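You operate a simulated robot arm through the tools that you are given. There is no shell and no other tool. Be economical: measure what you need, move in short steps, check, and stop when the job is done.

You run a simulated robot arm. Do the job below in one go: nothing can be reset, and whatever is moved stays where it is left.

## Task
Free the purple towel's tag with the magnet, put it in the yellow tub and brush that towel clean.
Fine: use the blue lint brush; magnet and brush go back. Set down upright: magnet, lint brush. What is to be rubbed or washed off counts as gone when no trace of it is left.

The check looks at the end state, three seconds after you hand in, the way a careful person would. Anything else that was tipped, shoved, dropped, spilled or broken makes it a failure. Flat cloth is picked up by pressing the open fingertips on it (5 to 10 N) and closing them slowly along it; thin cloth reads only 2 to 8 mm in the jaws.

## Robot
A 7-joint arm with a two-finger parallel gripper on a trunk, on a base that drives. Base frame: it is fixed to the floor where the robot stands at the start and does not move with it; the origin is under the middle of the robot, x ahead of it, y to its left, z up; the surface under the hand at the start is at about z = 86. Units: cm, degrees, N and s.
With the tool pointing down near the work surface it reaches from about 38 to 80 cm from the robot's upright axis, wherever it stands. Its first joint turns from -143.0 to 143.0 degrees. Places, roughly: inside of the yellow tub [70, 0, 90]. Payload 3 kg.
The TCP is the grasp point between the finger pads, 3 cm short of the fingertips. In the tool frame z runs along the fingers and y along their closing line. Largest opening 11 cm; finger width 2, thickness 1; the body of the gripper, 4.8 by 11.2 cm, starts 5.5 cm behind the TCP.
Orientation is that of the tool frame in the base frame, as [roll, pitch, yaw] about the fixed x, y, z axes, in that order (R = Rz(yaw) Ry(pitch) Rx(roll)). With the fingers straight down and closing along the base's y, the tool's x points along the base's -x, its y along +y and its z along -z.

## Interface
- The arm moves only by the tool apply_moves. Its argument "deltas" is a list of rows, each an object of numbers (a shift or turn left out is 0, a gripper value left out holds the last): "grip": the gripper command, from -1 (fully open) to 1 (shut), values between in proportion; "dx", "dy", "dz": the shift along the tool's x, y, z in cm; "wx", "wy", "wz": the turn, a rotation vector about the tool's x, y, z in rad. In form: [{"grip": .., "dx": .., "dy": .., "dz": .., "wx": .., "wy": .., "wz": ..}, ...]. A call has 1 to 10 rows; each row shifts and turns the commanded pose from where the row before left it, along the tool's axes as they then stand. A row lasts 0.2 s, in which the tool goes at most 5 cm and 8.6 degrees; a call with a longer step from one row to the next is refused whole, and so is a gripper value outside its range. A pose out of reach is approached as far as the arm can. The call stops where the force on the tool passes 40 N (or 10 N more than at its start, if that is more) or the arm is blocked; 0.2 s more then pass. Each finger travels about 15.3 cm/s and halts on what it meets, pressing with about 27 N; the grip force reading is that of the motor and also rises with nothing between the fingers. The clock runs only during rows and for 0.2 s after the last one: add rows that do not move to give the fingers time. The reply holds the time, the measured pose of the TCP, the force on the tool along the base axes, the opening and the grip force, in the units named above and with some noise, with the torque about the TCP (base axes, N m) and any sound that the robot's microphone picked up.
- Cameras (640 x 400 px; columns grow to the right, rows downward): "scene" is now at [53.52, -26.45, 132.85]; the picture's right is [0.00, -0.17, -0.99], its down [-0.76, -0.64, 0.11] and it looks along [-0.65, 0.75, -0.13] (base axes); focal length 214 px, centre (320, 200). "wrist" rides on the gripper at [7.2, 1.7, -10.3] in the tool frame; the picture's right is [-0.23, 0.97, 0.00], its down [-0.76, -0.18, -0.62] and it looks along [-0.61, -0.14, 0.78] (tool axes); focal length 222 px, centre (320, 200). There is no depth. A picture from a camera that has moved, and an enlarged one, comes with that camera's place and axes in the base frame and with its lens.
- grab_frame(camera): a new picture of that camera. No time passes.
- slide_trunk(by): slides the trunk up (or, below 0, down) by that many cm; the arm and the scene camera ride with it, the base frame stays. It gives what a move gives, with no picture.
- steer(legs): drives the robot by 1 to 6 legs, each [ahead, turn to the left] in cm and degrees, along the robot's own axes; the way and the turn of a leg run together, so that a leg with both is an arc; at most 150 cm and 180 degrees a leg. The arm and the cameras ride along, it lands a little off, and it stops where it bumps. It gives what a move gives.
- turn_head(pan, tilt): turns the head with the scene camera to pan (to the left, within 80 degrees either way) and tilt (down, from -29 to 69), counted from straight ahead of the robot. It gives what a move gives.
- zoom(camera, box): a new picture of the part [left, top, right, bottom] of that camera's present view, enlarged. No time passes.
- job_done(): hands the job in; it is judged then, once.

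Work in short steps. Places have to be worked out from the pictures, the camera data and where the tool is seen: move nearer, look again, correct. Check each grasp and each placing, and mend what went wrong. You have 120 turns and 78 pictures in all, those below and enlarged ones among them. Open the gripper and draw the arm clear of the work before you hand the job in, unless the task says otherwise; then end with one line.

The tools are called after ">>>" as name(argument=value, ...) on one line, values as JSON. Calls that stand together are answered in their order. apply_moves: Moves the arm, as the interface text tells. Its arguments: {"type":"object","properties":{"deltas":{"type":"array"}},"required":["deltas"]} The other tools are called the same way: slide_trunk (by) slides the trunk up or down; steer (legs) drives the base; turn_head (pan, tilt) turns the head that bears the scene camera; grab_frame (camera) takes a picture; zoom (camera, box) takes an enlarged picture of a part of a camera's view; job_done () hands the job in.

At the start:

```text
t: 0.0
position: [48.76, -34.96, 121.36]
orientation: [180.0, 0.1, -179.6]
wrist_force: [0.7, 0.3, -0.1]
moment: [-0.01, -0.02, -0.01]
opening: 11.01
finger_force: 0.1
trunk travel left (down, up): [-42.5, 6.5]
robot x, y, heading: [0.07, -2.02, -0.1]
head pan, tilt: [80.2, 39.9]
```

scene: 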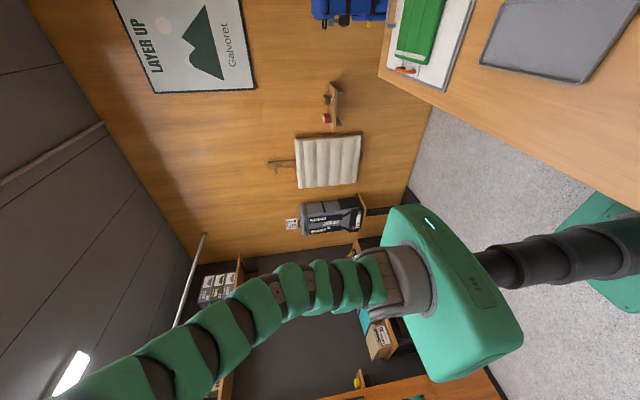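
wrist: 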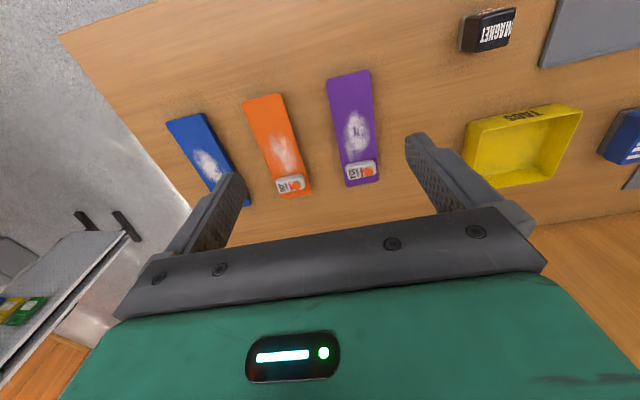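

The wrist view shows three towels, a magnet, and the yellow tub to the left. I turn the head forward to see the table.

>>> turn_head(pan=0, tilt=50)

>>> grab_frame(camera="scene")

```text
t: 1.5
position: [48.85, -34.97, 121.38]
orientation: [-180.0, 0.0, -179.6]
wrist_force: [0.0, 0.9, -0.4]
moment: [0.0, 0.03, 0.0]
opening: 10.99
finger_force: 0.1
trunk travel left (down, up): [-42.5, 6.5]
robot x, y, heading: [-0.1, -1.58, 0.1]
head pan, tilt: [0.0, 50.0]
```

```text
75 pictures are left
camera scene: at [52.15, -34.84, 126.64], right [0.01, -1.0, 0.0], down [-0.64, -0.01, 0.77], along [-0.77, 0.0, -0.64], focal length 214 px, centre (320, 200)
```

scene: 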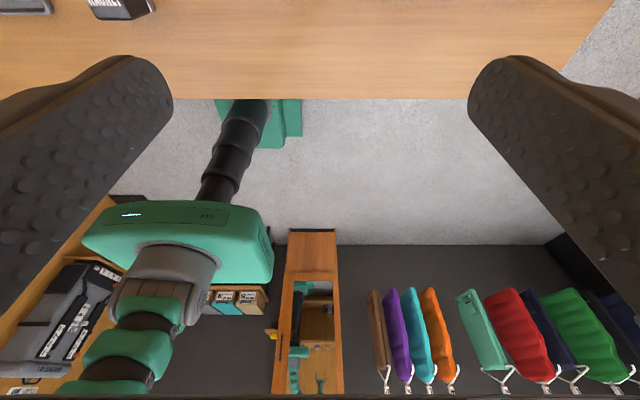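

The "scene" camera seems to sit at the hand, looking back at the robot upside-down. I turn it to tilt 0 to see whether it looks down.

>>> turn_head(pan=0, tilt=-10)

>>> grab_frame(camera="scene")

>>> grab_frame(camera="wrist")

```text
t: 2.8
position: [48.9, -35.0, 121.3]
orientation: [180.0, 0.0, -179.6]
wrist_force: [0.4, -0.1, 0.3]
moment: [-0.02, -0.03, -0.02]
opening: 11.0
finger_force: 0.1
trunk travel left (down, up): [-42.5, 6.5]
robot x, y, heading: [-0.2, -1.82, 0.3]
head pan, tilt: [0.0, -10.0]
```

```text
74 pictures are left
camera scene: at [61.45, -34.77, 125.91], right [0.01, -1.0, 0.0], down [-0.98, -0.01, -0.17], along [0.17, 0.0, -0.98], focal length 214 px, centre (320, 200)
```

scene: 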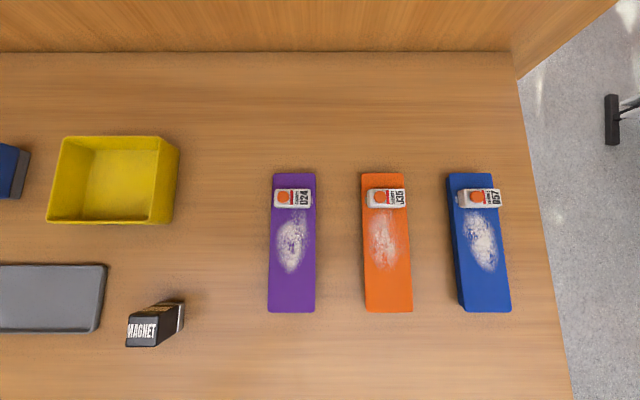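

```text
73 pictures are left
camera wrist: at [41.61, -33.41, 131.71], right [0.22, 0.98, 0.0], down [0.76, -0.17, 0.62], along [0.61, -0.14, -0.78], focal length 222 px, centre (320, 200)
```

wrist: 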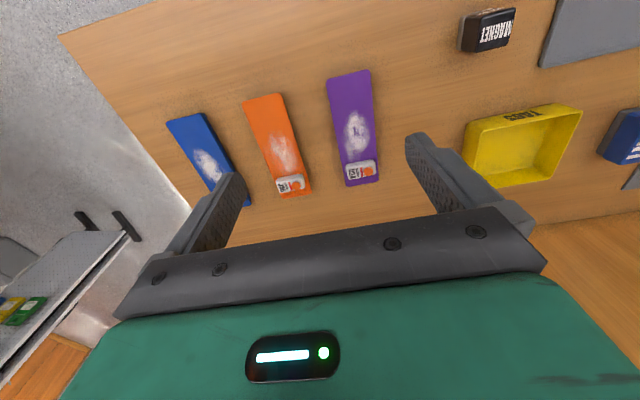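

Excellent overhead view. Now I pan toward the left part of the table to find the blue lint brush.

>>> turn_head(pan=40, tilt=-10)

>>> grab_frame(camera="scene")

```text
t: 3.9
position: [49.02, -34.86, 121.41]
orientation: [-179.9, 0.0, -179.6]
wrist_force: [0.0, -0.7, -0.6]
moment: [0.02, 0.01, 0.0]
opening: 11.03
finger_force: 0.1
trunk travel left (down, up): [-42.5, 6.5]
robot x, y, heading: [-0.09, -1.71, -0.1]
head pan, tilt: [40.0, -10.0]
```

```text
72 pictures are left
camera scene: at [61.42, -29.36, 127.88], right [0.01, -0.77, -0.64], down [-0.99, 0.1, -0.13], along [0.17, 0.63, -0.75], focal length 214 px, centre (320, 200)
```

scene: 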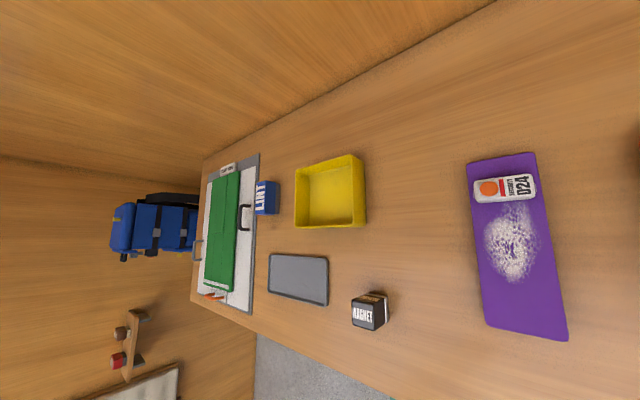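

The brush "LINT" stands between the tub and the green/white mat. I zoom on brush, magnet and tag.

>>> zoom(camera="scene", box=[190, 140, 400, 340])

>>> zoom(camera="scene", box=[450, 140, 590, 350])

```text
2.00 times, centred on (295, 240) of scene
camera zoom: at [61.42, -29.36, 127.88], right [0.01, -0.77, -0.64], down [-0.99, 0.1, -0.13], along [0.17, 0.63, -0.75], focal length 429 px, centre (370, 120)
```

zoom: 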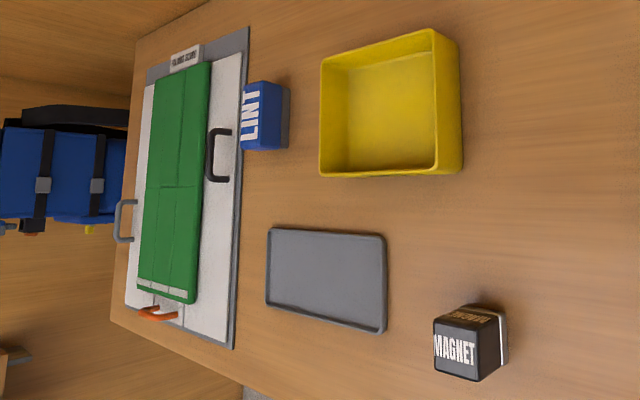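

```text
1.90 times, centred on (520, 245) of scene
camera zoom: at [61.42, -29.36, 127.88], right [0.01, -0.77, -0.64], down [-0.99, 0.1, -0.13], along [0.17, 0.63, -0.75], focal length 408 px, centre (-61, 114)
```

zoom: 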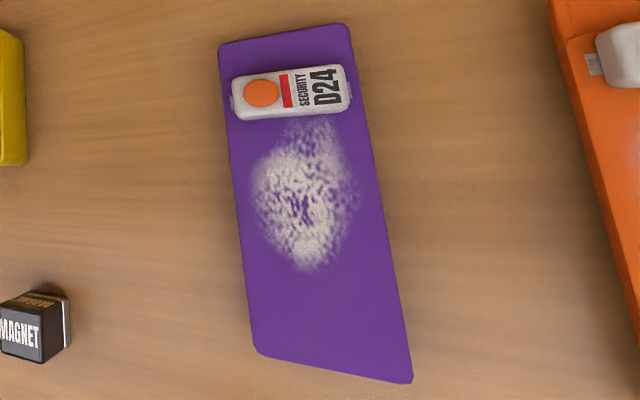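

Magnet is a ~5 cm block near (48, -10), standing on its pole face. I move above it, still high, and look again.

>>> apply_moves(deltas=[{"grip": -1, "dx": 0.2, "dy": 4.1, "dz": 2}, {"dx": 0.2, "dy": 4.1, "dz": 2}, {"dx": 0.2, "dy": 4.1, "dz": 2}, {"dx": 0.2, "dy": 4.1, "dz": 2}, {"dx": 0.2, "dy": 4.1, "dz": 2}, {"dx": 0.2, "dy": 4.1, "dz": 2}, {}])

>>> grab_frame(camera="wrist")

>>> grab_frame(camera="scene")

```text
t: 5.5
position: [47.42, -10.28, 109.05]
orientation: [180.0, -0.1, -179.6]
wrist_force: [-0.6, 0.5, -0.7]
moment: [-0.03, 0.01, 0.02]
opening: 10.98
finger_force: 0.1
trunk travel left (down, up): [-42.5, 6.5]
robot x, y, heading: [0.09, -1.79, 0.0]
head pan, tilt: [40.0, -10.0]
```

```text
69 pictures are left
camera wrist: at [40.19, -8.87, 119.51], right [0.22, 0.98, 0.0], down [0.76, -0.17, 0.62], along [0.61, -0.14, -0.78], focal length 222 px, centre (320, 200)
```

wrist: 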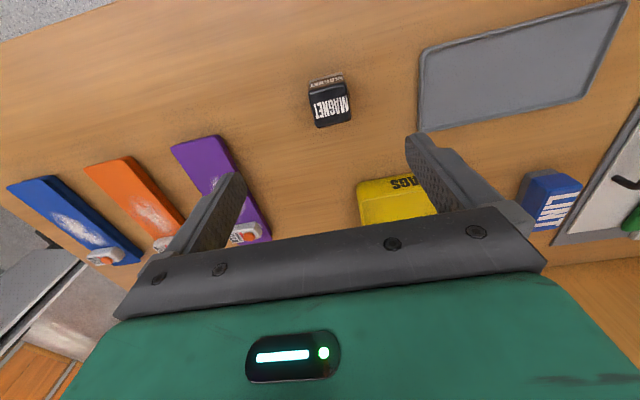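

```text
68 pictures are left
camera scene: at [60.0, -4.81, 115.67], right [0.0, -0.77, -0.64], down [-0.99, 0.1, -0.13], along [0.17, 0.63, -0.75], focal length 214 px, centre (320, 200)
```

scene: 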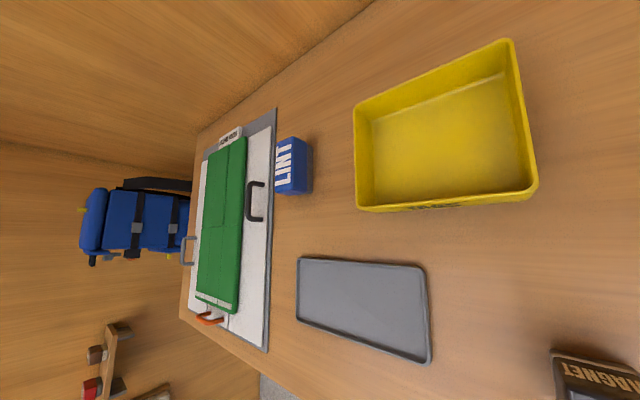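

The scene camera rides with the hand. I aim it back down between the fingers for a precise look at the magnet.

>>> turn_head(pan=0, tilt=28)

>>> grab_frame(camera="scene")

>>> zoom(camera="wrist", box=[270, 50, 390, 150])

```text
t: 6.6
position: [47.46, -10.45, 109.13]
orientation: [-179.9, 0.0, -179.6]
wrist_force: [0.4, 1.6, -0.5]
moment: [0.02, -0.03, 0.02]
opening: 11.0
finger_force: 0.2
trunk travel left (down, up): [-42.5, 6.5]
robot x, y, heading: [0.41, -1.97, -0.0]
head pan, tilt: [0.0, 28.0]
```

```text
67 pictures are left
camera scene: at [54.01, -10.32, 113.05], right [0.01, -1.0, 0.0], down [-0.88, -0.01, 0.47], along [-0.47, 0.0, -0.88], focal length 214 px, centre (320, 200)
```

scene: 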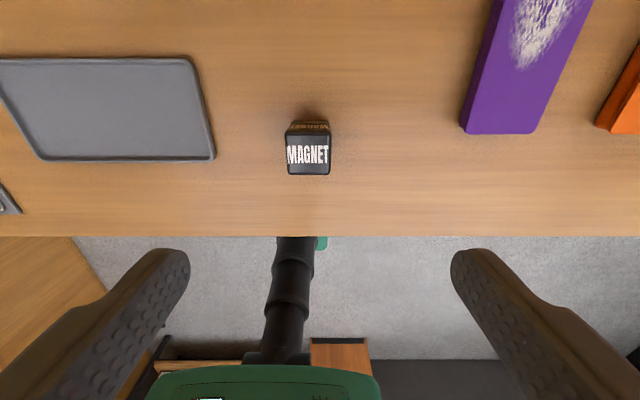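

```text
4.00 times, centred on (330, 100) of wrist
camera zoom: at [40.2, -8.92, 119.54], right [0.22, 0.98, 0.0], down [0.76, -0.17, 0.62], along [0.61, -0.14, -0.78], focal length 888 px, centre (280, 600)
```

zoom: 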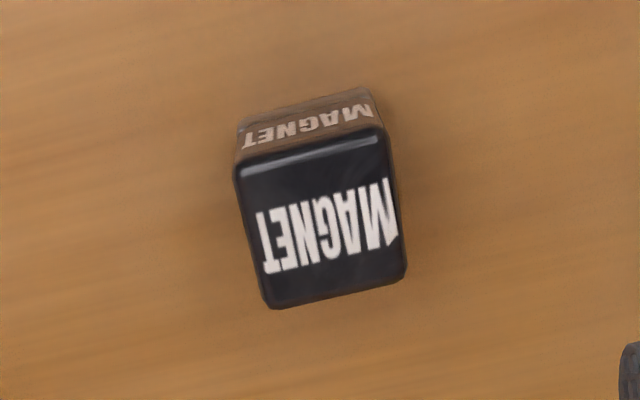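

Triangulation: magnet centre (47.7, -9.3), top z≈93, ~4.3 cm wide. I descend to TCP z≈92 straddling it.

>>> apply_moves(deltas=[{"grip": -1, "dx": -0.2, "dy": 1.15, "dz": 4}, {"dz": 4}, {"dz": 3}, {"dz": 3}, {"dz": 2}, {"dz": 1}, {}])

>>> grab_frame(camera="scene")

```text
t: 8.2
position: [47.88, -9.11, 92.27]
orientation: [180.0, 0.0, -179.6]
wrist_force: [0.0, 0.2, 0.0]
moment: [0.0, -0.02, -0.01]
opening: 10.98
finger_force: 0.2
trunk travel left (down, up): [-42.5, 6.5]
robot x, y, heading: [0.2, -1.85, -0.1]
head pan, tilt: [0.0, 28.0]
```

```text
65 pictures are left
camera scene: at [54.4, -9.08, 96.13], right [0.01, -1.0, 0.0], down [-0.88, -0.01, 0.47], along [-0.47, 0.0, -0.88], focal length 214 px, centre (320, 200)
```

scene: 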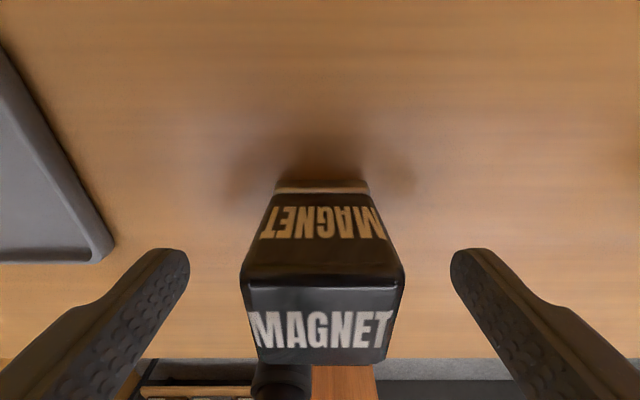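

Top is at about z 92, centre x≈47.5. I go down 1 cm more and close the fingers.

>>> apply_moves(deltas=[{"dx": 0.3, "dy": -0.1, "dz": 1.0}, {"grip": -0.4}, {"grip": -0.1}, {"grip": 0.2}, {"grip": 0.5}, {"grip": 0.5}, {"grip": 0.5}])

```text
t: 9.8
position: [47.49, -9.39, 91.17]
orientation: [-180.0, 0.0, -179.6]
wrist_force: [0.2, -0.7, -0.6]
moment: [0.0, -0.01, 0.0]
opening: 4.59
finger_force: 27.2
trunk travel left (down, up): [-42.5, 6.5]
robot x, y, heading: [-0.15, -1.79, 0.1]
head pan, tilt: [0.0, 28.0]
```

Magnet held. I lift it and carry it part way toward the purple tag, then look.

>>> apply_moves(deltas=[{"dz": -3}, {"dz": -4}, {"dz": -4}, {"dz": -2, "dx": -2, "dy": -2.5}, {"dx": -2.6, "dy": -3.4}, {"dx": -2.6, "dy": -3.4}, {"dx": -2.6, "dy": -3.4}, {"dx": -2.6, "dy": -3.4}, {"dx": -2.6, "dy": -2.9}, {}])

>>> grab_frame(camera="wrist")

>>> grab_frame(camera="scene")

```text
t: 12.0
position: [62.38, -28.18, 104.24]
orientation: [180.0, -0.1, -179.6]
wrist_force: [0.0, 0.6, -0.9]
moment: [-0.02, 0.03, 0.0]
opening: 2.76
finger_force: 0.1
trunk travel left (down, up): [-42.5, 6.5]
robot x, y, heading: [0.09, -1.66, 0.1]
head pan, tilt: [0.0, 28.0]
```

```text
64 pictures are left
camera wrist: at [55.12, -26.71, 114.63], right [0.22, 0.98, 0.0], down [0.76, -0.17, 0.62], along [0.61, -0.14, -0.78], focal length 222 px, centre (320, 200)
```

wrist: 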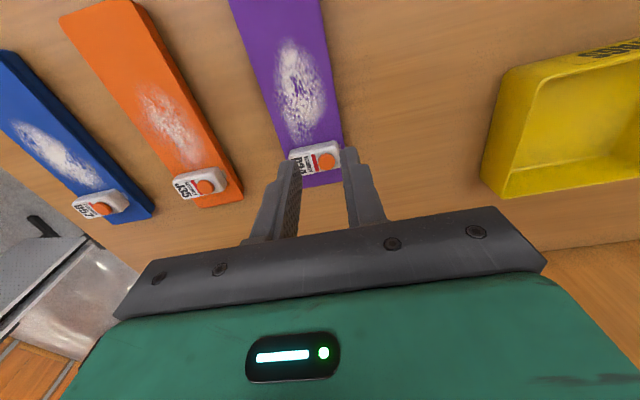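

```text
63 pictures are left
camera scene: at [68.93, -28.11, 108.14], right [0.01, -1.0, 0.0], down [-0.88, -0.01, 0.47], along [-0.47, 0.0, -0.88], focal length 214 px, centre (320, 200)
```

scene: 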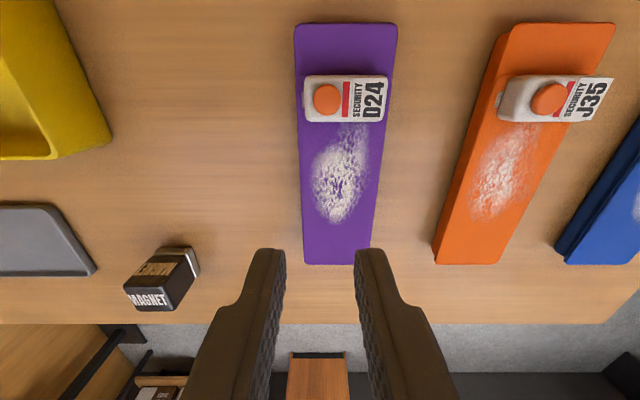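

The magnet slipped out of the grip (opening 2.76, empty) and is still standing. I fixed the tag's orange dot at ≈(68.0, -28.6, 90). I go back, opening, and inspect the magnet.

>>> apply_moves(deltas=[{"grip": -1, "dx": 2.5, "dy": 3.1}, {"dx": 2.5, "dy": 3.1}, {"dx": 2.5, "dy": 3.1}, {"dx": 2.5, "dy": 3.1}, {"dx": 2.5, "dy": 3.1}, {"dx": 2.3, "dy": 3.2}, {}])

>>> grab_frame(camera="scene")

>>> zoom(camera="wrist", box=[270, 50, 390, 150])

```text
t: 13.6
position: [47.62, -9.66, 104.41]
orientation: [180.0, -0.1, -179.6]
wrist_force: [0.4, 0.3, -0.5]
moment: [0.02, -0.03, 0.01]
opening: 11.02
finger_force: 0.0
trunk travel left (down, up): [-42.5, 6.5]
robot x, y, heading: [0.08, -1.77, -0.0]
head pan, tilt: [0.0, 28.0]
```

```text
62 pictures are left
camera scene: at [54.18, -9.52, 108.35], right [0.01, -1.0, 0.0], down [-0.88, -0.01, 0.47], along [-0.47, 0.0, -0.88], focal length 214 px, centre (320, 200)
```

scene: 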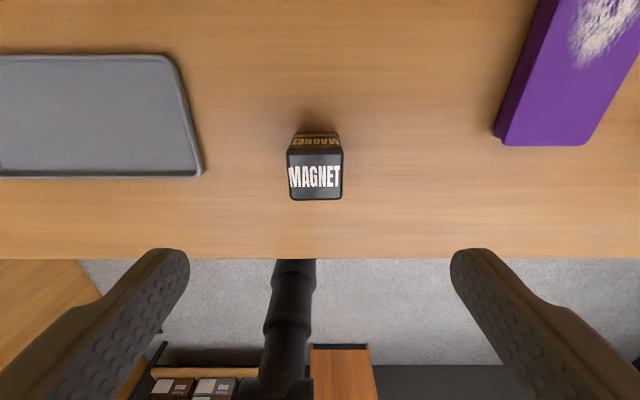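

```text
4.00 times, centred on (330, 100) of wrist
camera zoom: at [40.36, -8.11, 114.82], right [0.22, 0.98, 0.0], down [0.76, -0.17, 0.62], along [0.61, -0.14, -0.78], focal length 888 px, centre (280, 600)
```

zoom: 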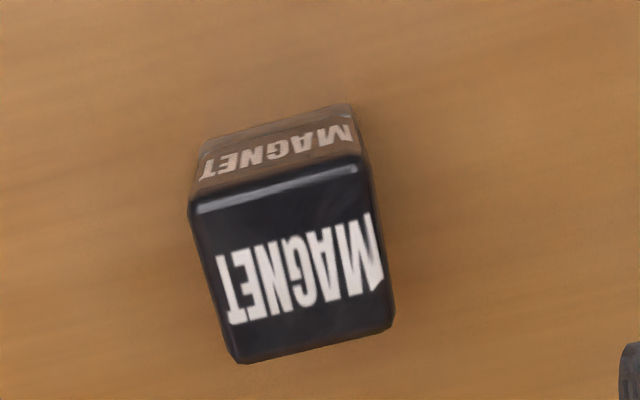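

Magnet is untouched at ~(47.6, -9.2). I grip deeper (TCP z≈90) with full squeeze.

>>> apply_moves(deltas=[{"grip": -1, "dy": 0.35, "dz": 4}, {"dz": 4}, {"dz": 3}, {"dz": 2}, {"dz": 1.4}, {"grip": -0.4}, {"grip": 0}, {"grip": 1}, {"grip": 1}, {"grip": 1}])

>>> grab_frame(camera="scene")

```text
t: 15.8
position: [47.65, -9.32, 90.02]
orientation: [-180.0, 0.1, -179.6]
wrist_force: [0.0, -0.1, 0.3]
moment: [-0.03, 0.02, 0.0]
opening: 4.58
finger_force: 26.9
trunk travel left (down, up): [-42.5, 6.5]
robot x, y, heading: [0.44, -2.18, -0.0]
head pan, tilt: [0.0, 28.0]
```

```text
60 pictures are left
camera scene: at [54.15, -9.18, 93.89], right [0.01, -1.0, 0.0], down [-0.88, -0.01, 0.47], along [-0.47, 0.0, -0.88], focal length 214 px, centre (320, 200)
```

scene: 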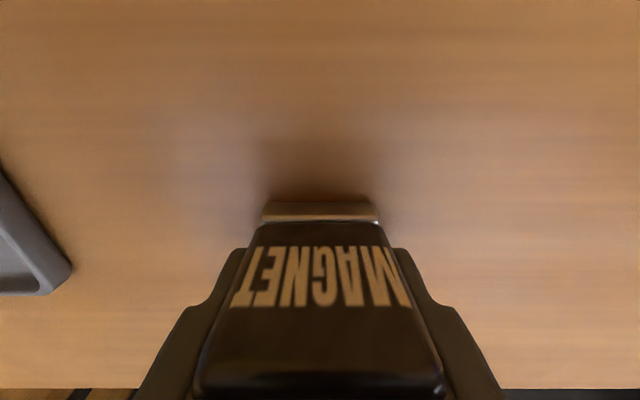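

Firm contact. I lift slowly.

>>> apply_moves(deltas=[{"dz": -0.3}, {"dz": -0.5}, {"dz": -0.7}, {"dz": -1}, {"dz": -1}, {"dz": -1}, {}])

>>> grab_frame(camera="scene")

```text
t: 17.4
position: [47.51, -9.29, 94.55]
orientation: [-180.0, 0.0, -179.5]
wrist_force: [0.4, 0.1, -1.6]
moment: [0.03, 0.0, -0.02]
opening: 4.6
finger_force: 26.8
trunk travel left (down, up): [-42.5, 6.5]
robot x, y, heading: [-0.02, -1.97, 0.0]
head pan, tilt: [0.0, 28.0]
```

```text
59 pictures are left
camera scene: at [54.1, -9.1, 98.41], right [0.01, -1.0, 0.0], down [-0.88, -0.01, 0.47], along [-0.47, 0.0, -0.88], focal length 214 px, centre (320, 200)
```

scene: 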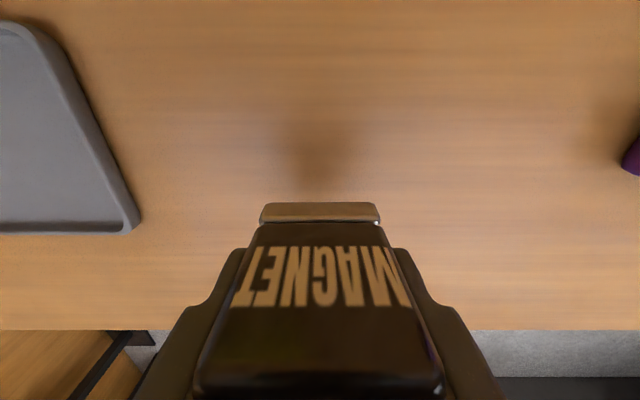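

Magnet is up. I carry it gently to above the orange dot.

>>> apply_moves(deltas=[{"dz": -1.5}, {"dz": -2, "dx": -0.5, "dy": -0.5}, {"dz": -2, "dx": -2, "dy": -2}, {"dx": -3, "dy": -3}, {"dx": -3, "dy": -3}, {"dx": -3, "dy": -3}, {"dx": -3, "dy": -3}, {"dx": -3, "dy": -2.5}, {"dx": -2, "dy": -1.8}, {"dx": -0.9, "dy": -0.4}])

>>> grab_frame(camera="scene")

>>> grab_frame(camera="wrist")

```text
t: 19.6
position: [68.3, -28.29, 100.17]
orientation: [-180.0, 0.1, -179.7]
wrist_force: [0.6, 0.3, -1.4]
moment: [0.02, -0.01, -0.03]
opening: 4.6
finger_force: 26.8
trunk travel left (down, up): [-42.5, 6.5]
robot x, y, heading: [-0.18, -2.22, 0.1]
head pan, tilt: [0.0, 28.0]
```

```text
58 pictures are left
camera scene: at [74.77, -28.17, 104.01], right [0.01, -1.0, 0.0], down [-0.88, -0.01, 0.47], along [-0.47, 0.0, -0.88], focal length 214 px, centre (320, 200)
```

scene: 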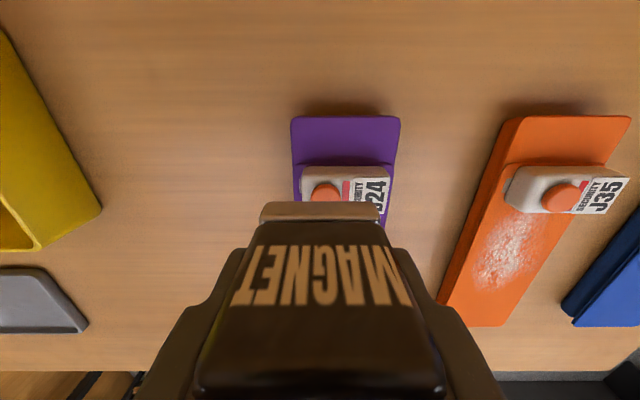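

```text
57 pictures are left
camera wrist: at [60.95, -26.76, 110.47], right [0.22, 0.98, 0.0], down [0.76, -0.17, 0.62], along [0.61, -0.14, -0.78], focal length 222 px, centre (320, 200)
```

wrist: 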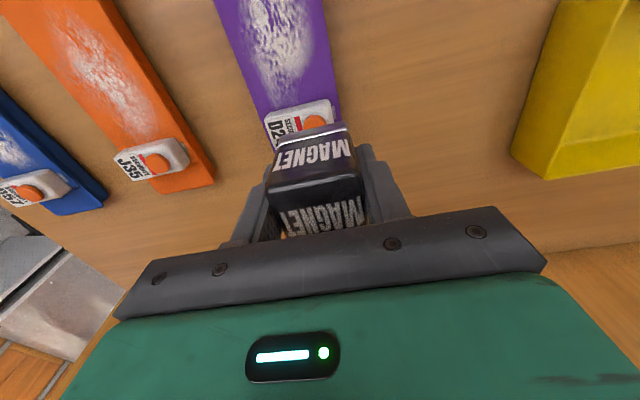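

Dot is at ≈(67.9, -28.7). I centre and descend; magnet bottom is ~4 cm below the TCP, contact expected near TCP z 94.

>>> apply_moves(deltas=[{"dx": 0.35, "dy": -0.4, "dz": 2}, {"dz": 2}, {"dz": 1}, {"dz": 0.4}, {"dz": 0.3}, {}])

>>> grab_frame(camera="scene")

```text
t: 21.0
position: [67.78, -28.66, 94.27]
orientation: [179.9, 0.1, -179.6]
wrist_force: [1.8, 0.6, 23.9]
moment: [0.04, -0.12, 0.0]
opening: 4.59
finger_force: 27.1
trunk travel left (down, up): [-42.5, 6.5]
robot x, y, heading: [-0.01, -1.89, -0.2]
head pan, tilt: [0.0, 28.0]
```

```text
56 pictures are left
camera scene: at [74.23, -28.52, 98.31], right [0.01, -1.0, 0.0], down [-0.88, -0.01, 0.47], along [-0.47, 0.0, -0.88], focal length 214 px, centre (320, 200)
```

scene: 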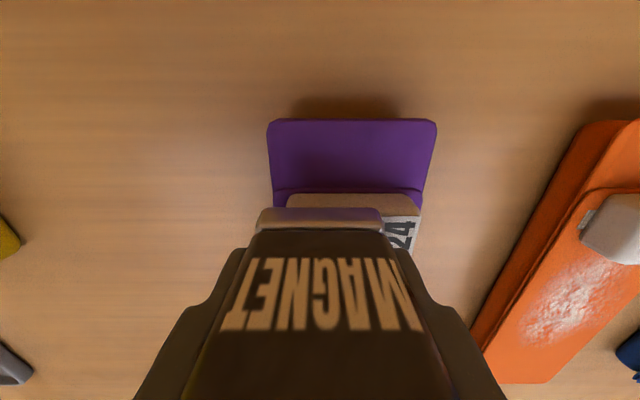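

Contact at 24 N, no sound yet. I ease slightly and hold for two seconds.

>>> apply_moves(deltas=[{"dz": -0.15}, {}, {}, {}, {}, {}, {}, {}, {}, {}])

```text
t: 23.2
position: [67.65, -28.78, 94.48]
orientation: [-180.0, 0.0, -179.7]
wrist_force: [-0.4, 0.4, 17.7]
moment: [-0.03, -0.05, 0.01]
opening: 4.59
finger_force: 26.9
trunk travel left (down, up): [-42.5, 6.5]
robot x, y, heading: [0.05, -2.17, -0.1]
head pan, tilt: [0.0, 28.0]
```

No sound reported. I raise slowly and look whether the tag came free or lifted with it.

>>> apply_moves(deltas=[{"dz": -0.4}, {"dz": -0.6}, {"dz": -1}, {"dz": -1}, {"dz": -1}, {"dz": -1}, {}])

>>> grab_frame(camera="scene")

>>> grab_frame(camera="wrist")

```text
t: 24.8
position: [67.8, -28.71, 99.34]
orientation: [180.0, 0.0, -179.6]
wrist_force: [-0.4, -0.3, -1.9]
moment: [-0.01, 0.01, 0.02]
opening: 4.56
finger_force: 27.0
trunk travel left (down, up): [-42.5, 6.5]
robot x, y, heading: [-0.43, -1.78, -0.1]
head pan, tilt: [0.0, 28.0]
```

```text
55 pictures are left
camera scene: at [74.38, -28.59, 103.23], right [0.01, -1.0, 0.0], down [-0.88, -0.01, 0.47], along [-0.47, 0.0, -0.88], focal length 214 px, centre (320, 200)
```

scene: 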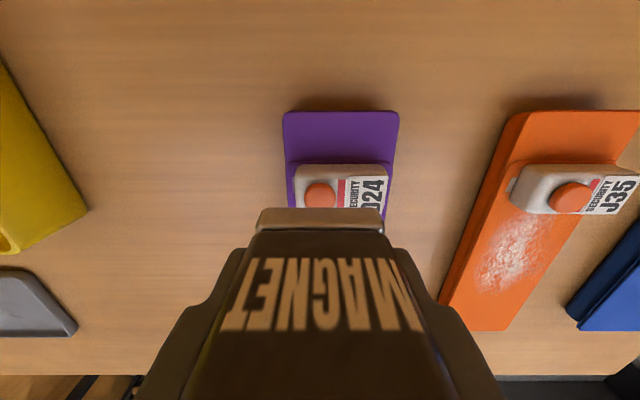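

```text
54 pictures are left
camera wrist: at [60.58, -27.18, 109.71], right [0.22, 0.98, 0.0], down [0.76, -0.17, 0.62], along [0.61, -0.14, -0.78], focal length 222 px, centre (320, 200)
```

wrist: 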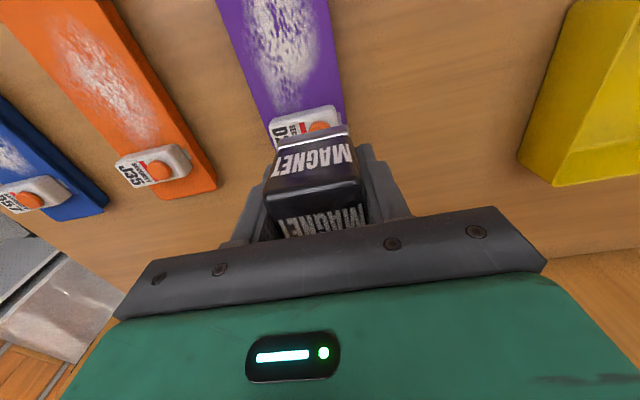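

Unclear whether it unlocked. I zoom on the tag compared with the orange towel's tag.

>>> zoom(camera="scene", box=[270, 130, 400, 220])

>>> zoom(camera="scene", box=[490, 130, 640, 230])

```text
4.44 times, centred on (335, 175) of scene
camera zoom: at [74.38, -28.59, 103.23], right [0.01, -1.0, 0.0], down [-0.88, -0.01, 0.47], along [-0.47, 0.0, -0.88], focal length 953 px, centre (253, 311)
```

zoom: 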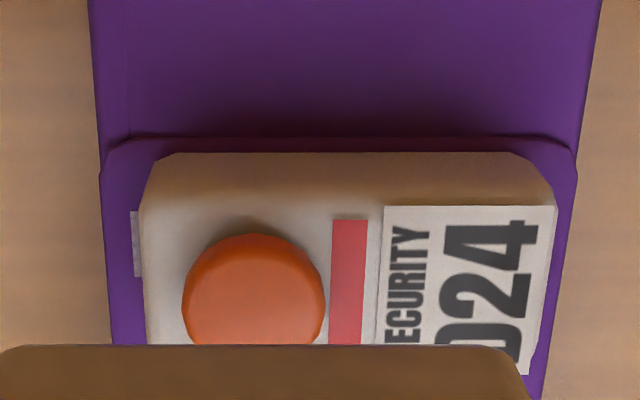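

```text
4.00 times, centred on (565, 180) of scene
camera zoom: at [74.38, -28.59, 103.23], right [0.01, -1.0, 0.0], down [-0.88, -0.01, 0.47], along [-0.47, 0.0, -0.88], focal length 858 px, centre (-660, 280)
```

zoom: 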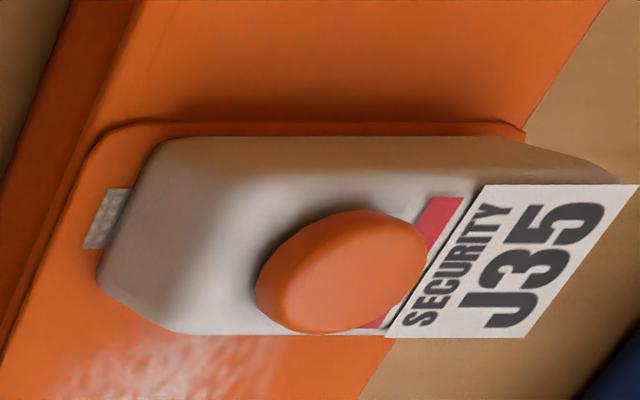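

No visible change. I press once more, better centred at (67.6, -28.6), with light force and a longer hold.

>>> apply_moves(deltas=[{"dx": 0.15, "dy": 0.1, "dz": 2}, {"dz": 2}, {"dz": 0.7}, {}, {}, {}, {}, {}, {}, {}])

>>> apply_moves(deltas=[{"dz": 0.15}, {}, {}, {}, {}, {}])

```text
t: 27.0
position: [67.59, -28.55, 94.53]
orientation: [-179.9, 0.0, -179.6]
wrist_force: [0.2, 0.3, 3.4]
moment: [0.03, 0.01, 0.04]
opening: 4.58
finger_force: 27.0
trunk travel left (down, up): [-42.5, 6.5]
robot x, y, heading: [0.16, -1.74, -0.2]
head pan, tilt: [0.0, 28.0]
```

```text
t: 28.4
position: [67.61, -28.6, 94.43]
orientation: [-180.0, 0.0, -179.6]
wrist_force: [0.1, -0.2, 12.0]
moment: [-0.02, -0.04, -0.03]
opening: 4.57
finger_force: 27.5
trunk travel left (down, up): [-42.5, 6.5]
robot x, y, heading: [-0.09, -1.78, 0.2]
head pan, tilt: [0.0, 28.0]
```

Still silent; I'll test by pulling the tag gently. First I carry the magnet back to its place at (47.6, -9.3).

>>> apply_moves(deltas=[{"dz": -1}, {"dz": -2}, {"dz": -2.5, "dx": 1, "dy": 1}, {"dx": 3, "dy": 3}, {"dx": 3, "dy": 3}, {"dx": 3, "dy": 3}, {"dx": 3, "dy": 3}, {"dx": 3, "dy": 3}, {"dx": 3, "dy": 2.5}, {"dx": 1.0, "dy": 0.8}])

>>> apply_moves(deltas=[{"dz": 2}, {"dz": 2}, {"dz": 2}, {"dz": 1.5}, {"dz": 1}, {}])

```text
t: 30.6
position: [47.49, -9.35, 99.91]
orientation: [179.9, -0.1, -179.6]
wrist_force: [0.0, 0.3, -1.0]
moment: [-0.01, 0.02, 0.0]
opening: 4.58
finger_force: 27.0
trunk travel left (down, up): [-42.5, 6.5]
robot x, y, heading: [-0.01, -1.88, -0.1]
head pan, tilt: [0.0, 28.0]
```

```text
t: 32.0
position: [47.36, -9.43, 91.4]
orientation: [-180.0, -0.1, -179.6]
wrist_force: [-0.7, 0.2, -1.5]
moment: [0.01, -0.01, 0.0]
opening: 4.58
finger_force: 27.0
trunk travel left (down, up): [-42.5, 6.5]
robot x, y, heading: [-0.24, -1.82, 0.3]
head pan, tilt: [0.0, 28.0]
```

I lower in small steps until the table pushes back.

>>> apply_moves(deltas=[{"dz": 0.8, "dx": -0.1, "dy": 0.1}, {"dz": 0.3}, {"dz": 0.2}, {"dz": 0.2}, {}])

```text
t: 33.2
position: [47.57, -9.28, 89.97]
orientation: [-179.9, 0.0, -179.6]
wrist_force: [0.4, 0.2, -2.0]
moment: [-0.01, -0.01, 0.01]
opening: 4.57
finger_force: 26.8
trunk travel left (down, up): [-42.5, 6.5]
robot x, y, heading: [0.37, -2.05, 0.3]
head pan, tilt: [0.0, 28.0]
```

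>>> apply_moves(deltas=[{"dz": 0.15}, {"dz": 0.15}, {"dz": 0.1}, {}])

```text
t: 34.2
position: [47.63, -9.37, 89.45]
orientation: [180.0, -0.1, -179.6]
wrist_force: [0.0, -0.2, -1.8]
moment: [0.02, 0.01, 0.0]
opening: 4.55
finger_force: 26.9
trunk travel left (down, up): [-42.5, 6.5]
robot x, y, heading: [0.4, -2.16, -0.1]
head pan, tilt: [0.0, 28.0]
```

Not touching yet (still carrying weight); I continue slowly.

>>> apply_moves(deltas=[{"dz": 0.15}, {"dz": 0.1}, {}, {}])

>>> grab_frame(camera="scene")

```text
t: 35.2
position: [47.64, -9.28, 89.51]
orientation: [180.0, 0.0, -179.6]
wrist_force: [0.4, 0.9, 13.4]
moment: [-0.05, 0.29, -0.01]
opening: 4.6
finger_force: 26.9
trunk travel left (down, up): [-42.5, 6.5]
robot x, y, heading: [-0.18, -1.71, 0.0]
head pan, tilt: [0.0, 28.0]
```

```text
51 pictures are left
camera scene: at [54.16, -9.22, 93.37], right [0.01, -1.0, 0.0], down [-0.88, -0.01, 0.47], along [-0.47, 0.0, -0.88], focal length 214 px, centre (320, 200)
```

scene: 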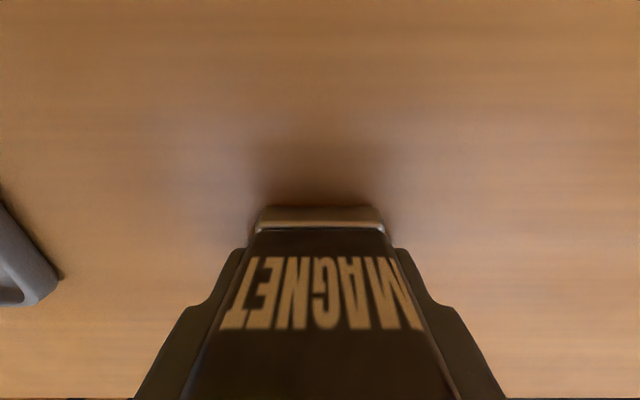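

Contact with the table. I release and rise.

>>> apply_moves(deltas=[{"grip": 0}, {"grip": -0.5}, {"grip": -1}, {}, {"dz": -2}, {"dz": -4}, {"dz": -4}, {"dz": -3}, {}])

>>> grab_frame(camera="scene")

```text
t: 37.2
position: [47.72, -9.39, 102.46]
orientation: [180.0, 0.0, -179.5]
wrist_force: [0.0, 0.3, 0.2]
moment: [0.04, -0.01, 0.03]
opening: 10.99
finger_force: 0.1
trunk travel left (down, up): [-42.5, 6.5]
robot x, y, heading: [-0.13, -1.96, -0.2]
head pan, tilt: [0.0, 28.0]
```

```text
50 pictures are left
camera scene: at [54.21, -9.23, 106.39], right [0.01, -1.0, 0.0], down [-0.88, -0.01, 0.47], along [-0.47, 0.0, -0.88], focal length 214 px, centre (320, 200)
```

scene: 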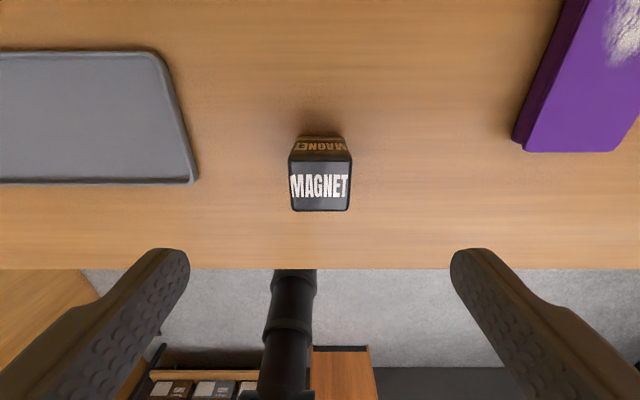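

Magnet stands at its place. Now I move above the tag, centre ≈(67.7, -30.1).

>>> apply_moves(deltas=[{"dx": -2.5, "dy": -2.6}, {"dx": -2.5, "dy": -2.6}, {"dx": -2.5, "dy": -2.6}, {"dx": -2.5, "dy": -2.6}, {"dx": -2.5, "dy": -2.6}, {"dx": -2.5, "dy": -2.6}, {"dx": -2.5, "dy": -2.6}, {"dx": -2.5, "dy": -2.5, "dz": 2}, {"dz": 2}, {}])

>>> grab_frame(camera="scene")

>>> grab_frame(camera="wrist")

```text
t: 39.4
position: [67.71, -29.84, 98.35]
orientation: [-180.0, 0.0, -179.7]
wrist_force: [0.2, 0.6, -0.4]
moment: [0.0, -0.04, 0.01]
opening: 11.0
finger_force: 0.1
trunk travel left (down, up): [-42.5, 6.5]
robot x, y, heading: [-0.23, -1.71, 0.3]
head pan, tilt: [0.0, 28.0]
```

```text
49 pictures are left
camera scene: at [74.25, -29.74, 102.26], right [0.01, -1.0, 0.0], down [-0.88, -0.01, 0.47], along [-0.47, 0.0, -0.88], focal length 214 px, centre (320, 200)
```

scene: 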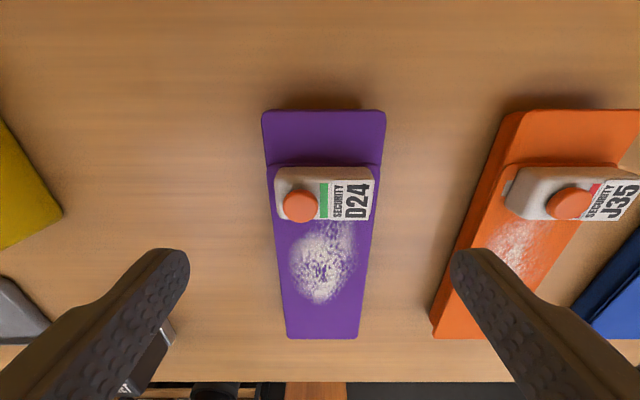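

```text
48 pictures are left
camera wrist: at [60.45, -28.34, 108.75], right [0.22, 0.98, 0.0], down [0.76, -0.17, 0.62], along [0.61, -0.14, -0.78], focal length 222 px, centre (320, 200)
```

wrist: 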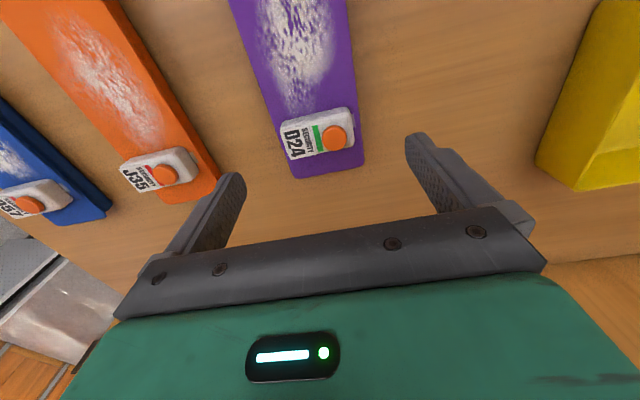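

The stripe has turned green: the tag is unlocked. I centre on it (67.5, -30.1) and descend with tips just above the towel.

>>> apply_moves(deltas=[{"dx": 0.2, "dy": -0.3, "dz": 2}, {"dz": 2}, {"dz": 1.5}, {"dz": 0.9}, {}])

>>> grab_frame(camera="scene")

```text
t: 40.6
position: [67.58, -30.04, 91.86]
orientation: [180.0, -0.1, -179.7]
wrist_force: [-0.1, 0.8, -0.3]
moment: [-0.02, 0.01, 0.01]
opening: 11.01
finger_force: 0.0
trunk travel left (down, up): [-42.5, 6.5]
robot x, y, heading: [0.22, -1.94, 0.0]
head pan, tilt: [0.0, 28.0]
```

```text
47 pictures are left
camera scene: at [74.09, -30.02, 95.78], right [0.01, -1.0, 0.0], down [-0.88, -0.01, 0.47], along [-0.47, 0.0, -0.88], focal length 214 px, centre (320, 200)
```

scene: 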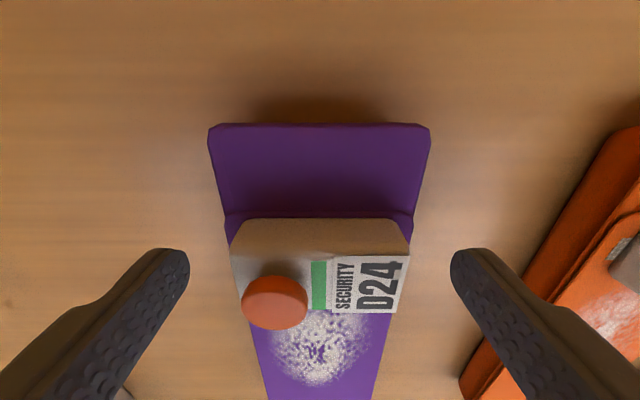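

Tag sits between the fingers, from z≈88.4 to 90.3. I close slowly.

>>> apply_moves(deltas=[{"grip": -0.7, "dz": 0.2}, {"grip": -0.45}, {"grip": -0.3}, {"grip": -0.2}, {"grip": -0.1}, {"grip": 0.1}, {"grip": 0.3}, {"grip": 0.3}])

>>> grab_frame(camera="scene")

```text
t: 42.4
position: [67.45, -30.3, 91.74]
orientation: [180.0, -0.1, -179.5]
wrist_force: [0.1, -0.6, 0.1]
moment: [0.04, 0.06, 0.03]
opening: 6.08
finger_force: 26.7
trunk travel left (down, up): [-42.5, 6.5]
robot x, y, heading: [-0.08, -1.44, 0.1]
head pan, tilt: [0.0, 28.0]
```

```text
46 pictures are left
camera scene: at [74.05, -30.07, 95.63], right [0.01, -1.0, 0.0], down [-0.88, -0.01, 0.47], along [-0.47, 0.0, -0.88], focal length 214 px, centre (320, 200)
```

scene: 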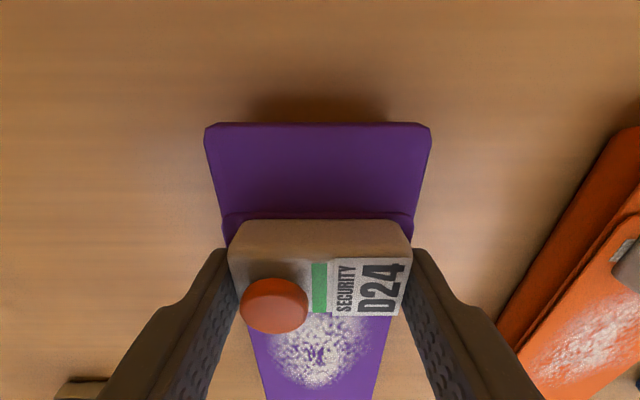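

Gripped at 6.1 cm. I squeeze fully and lift slowly.

>>> apply_moves(deltas=[{"grip": 1}, {"grip": 1, "dz": -0.3}, {"dz": -0.5}, {"dz": -0.8}, {"dz": -1}, {"dz": -1}, {}])

>>> grab_frame(camera="scene")

```text
t: 44.0
position: [67.57, -30.32, 95.43]
orientation: [-180.0, 0.0, -179.6]
wrist_force: [-0.7, -0.3, -0.4]
moment: [-0.01, -0.02, -0.02]
opening: 6.09
finger_force: 27.3
trunk travel left (down, up): [-42.5, 6.5]
robot x, y, heading: [0.28, -1.72, 0.0]
head pan, tilt: [0.0, 28.0]
```

```text
45 pictures are left
camera scene: at [74.12, -30.11, 99.29], right [0.01, -1.0, 0.0], down [-0.88, -0.01, 0.47], along [-0.47, 0.0, -0.88], focal length 214 px, centre (320, 200)
```

scene: 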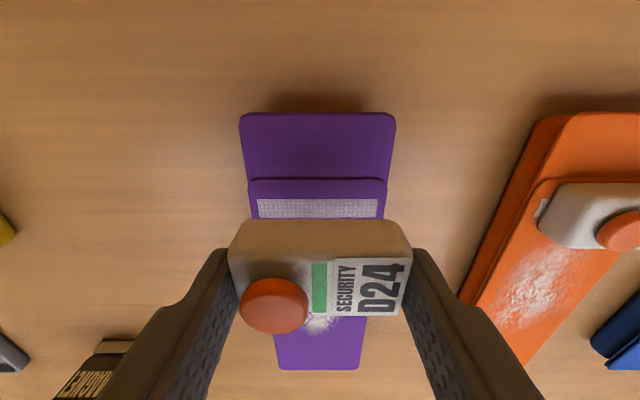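

Tag is free (metal strip patch stays on the towel). I lift and carry it over the tub.

>>> apply_moves(deltas=[{"dz": -3}, {"dz": -4}, {"dz": -2, "dy": 3}, {"dx": -0.5, "dy": 4}, {"dx": -0.5, "dy": 4}, {"dx": -0.5, "dy": 4}, {"dx": -0.5, "dy": 4}, {"dy": 4}, {"dy": 4}, {"dy": 3}])

>>> grab_frame(camera="scene")

>>> grab_frame(camera="wrist")

```text
t: 46.2
position: [69.21, -0.15, 104.52]
orientation: [179.8, 0.0, -179.7]
wrist_force: [-0.4, 0.2, -0.1]
moment: [0.0, 0.04, -0.01]
opening: 6.07
finger_force: 27.0
trunk travel left (down, up): [-42.5, 6.5]
robot x, y, heading: [-0.0, -1.96, 0.2]
head pan, tilt: [0.0, 28.0]
```

```text
44 pictures are left
camera scene: at [75.79, 0.06, 108.44], right [0.01, -1.0, 0.0], down [-0.88, -0.01, 0.47], along [-0.47, 0.0, -0.88], focal length 214 px, centre (320, 200)
```

scene: 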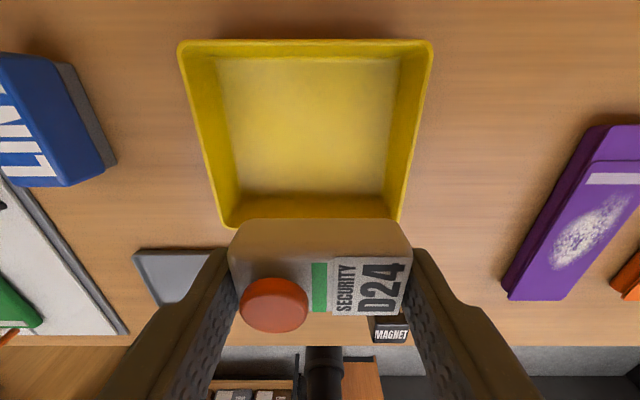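

```text
43 pictures are left
camera wrist: at [61.99, 1.46, 114.93], right [0.22, 0.98, 0.0], down [0.76, -0.17, 0.62], along [0.61, -0.14, -0.78], focal length 222 px, centre (320, 200)
```

wrist: 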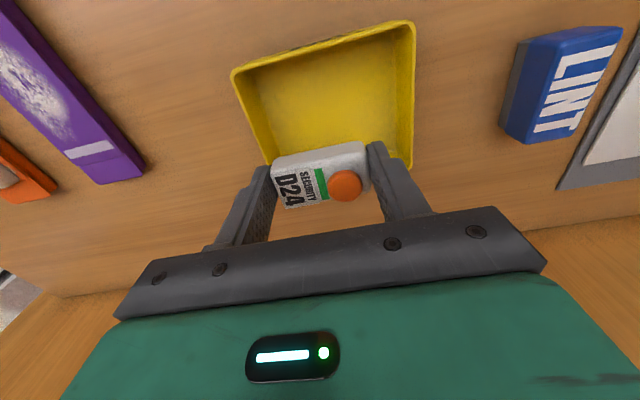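

Tub floor centre is ≈(71.2, 1.0). I shift there and lower the tag to just above the floor.

>>> apply_moves(deltas=[{"dx": -2, "dy": 1.1}, {"dz": 3}, {"dz": 3}, {"dz": 3}, {"dz": 3}, {"dz": 1}, {"dz": 0.5}, {"dz": 0.3}, {}])

>>> grab_frame(camera="scene")

```text
t: 48.2
position: [71.19, 0.93, 90.58]
orientation: [180.0, 0.0, -179.7]
wrist_force: [0.5, -0.6, -1.3]
moment: [0.0, -0.03, -0.04]
opening: 6.07
finger_force: 27.1
trunk travel left (down, up): [-42.5, 6.5]
robot x, y, heading: [0.32, -1.53, -0.1]
head pan, tilt: [0.0, 28.0]
```

```text
42 pictures are left
camera scene: at [77.83, 1.13, 94.53], right [0.01, -1.0, 0.0], down [-0.88, -0.01, 0.47], along [-0.47, 0.0, -0.88], focal length 214 px, centre (320, 200)
```

scene: 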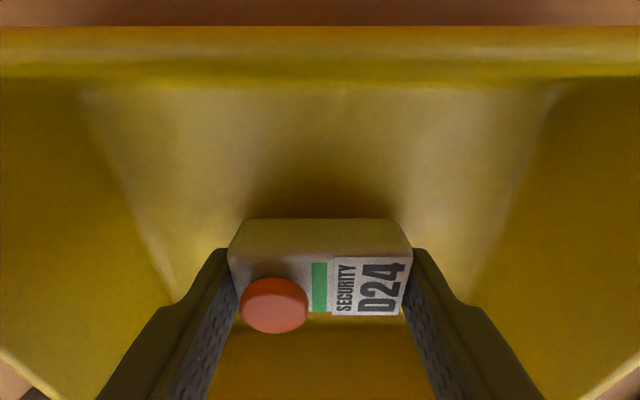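

Centred inside the tub. I lower until contact and release.

>>> apply_moves(deltas=[{"dz": 0.3}, {"dz": 0.3}, {"dz": 0.2}, {}])

>>> apply_moves(deltas=[{"grip": -0.3}, {"grip": -0.55}, {"grip": -0.55}, {"dz": -2}, {"dz": -4}, {"dz": -4}, {"dz": -4}, {}])

>>> grab_frame(camera="scene")

```text
t: 49.2
position: [71.35, 0.87, 89.81]
orientation: [-180.0, 0.0, -179.6]
wrist_force: [0.0, 0.8, -0.7]
moment: [-0.02, -0.01, -0.02]
opening: 6.08
finger_force: 26.8
trunk travel left (down, up): [-42.5, 6.5]
robot x, y, heading: [0.05, -1.57, -0.0]
head pan, tilt: [0.0, 28.0]
```

```text
t: 51.0
position: [71.21, 0.73, 103.65]
orientation: [-180.0, -0.2, -179.6]
wrist_force: [-0.5, -0.3, 0.8]
moment: [-0.01, -0.01, 0.01]
opening: 8.53
finger_force: 0.0
trunk travel left (down, up): [-42.5, 6.5]
robot x, y, heading: [-0.12, -1.76, -0.0]
head pan, tilt: [0.0, 28.0]
```

```text
41 pictures are left
camera scene: at [77.83, 0.95, 107.7], right [0.01, -1.0, 0.0], down [-0.88, -0.01, 0.47], along [-0.47, 0.0, -0.88], focal length 214 px, centre (320, 200)
```

scene: 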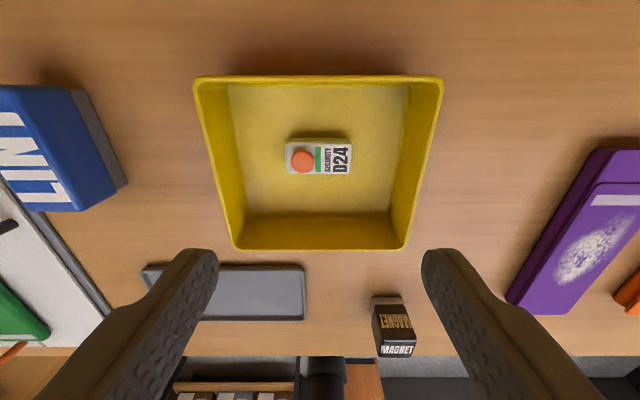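

Tag lies in the tub. Now I move toward the lint brush at the left and look.

>>> apply_moves(deltas=[{"grip": -1, "dz": -3, "dy": 2}, {"dy": 4}, {"dy": 4}, {"dy": 4}, {"dy": 3}, {}])

>>> grab_frame(camera="scene")

>>> grab_frame(camera="wrist")

```text
t: 52.4
position: [71.16, 17.93, 106.82]
orientation: [-179.8, -0.2, -179.6]
wrist_force: [0.2, 0.6, -0.7]
moment: [0.0, -0.03, 0.0]
opening: 11.02
finger_force: 0.0
trunk travel left (down, up): [-42.5, 6.5]
robot x, y, heading: [0.09, -1.96, -0.2]
head pan, tilt: [0.0, 28.0]
```

```text
40 pictures are left
camera scene: at [77.68, 18.09, 110.7], right [0.01, -1.0, 0.0], down [-0.88, -0.01, 0.47], along [-0.47, 0.0, -0.88], focal length 214 px, centre (320, 200)
```

scene: 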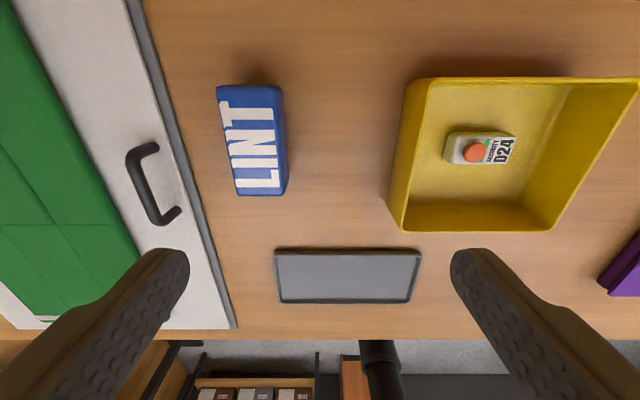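

```text
39 pictures are left
camera wrist: at [63.87, 19.49, 117.19], right [0.22, 0.98, 0.0], down [0.76, -0.17, 0.62], along [0.61, -0.14, -0.78], focal length 222 px, centre (320, 200)
```

wrist: 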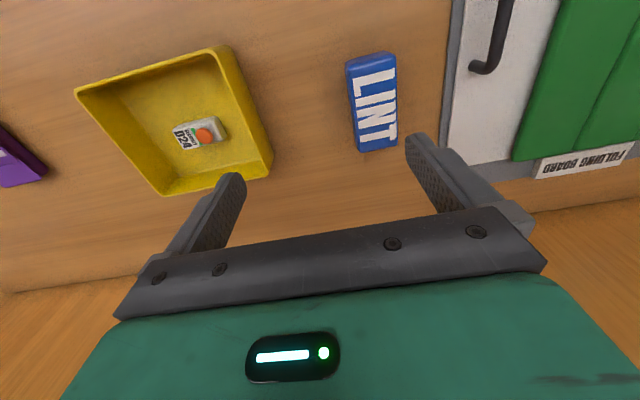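

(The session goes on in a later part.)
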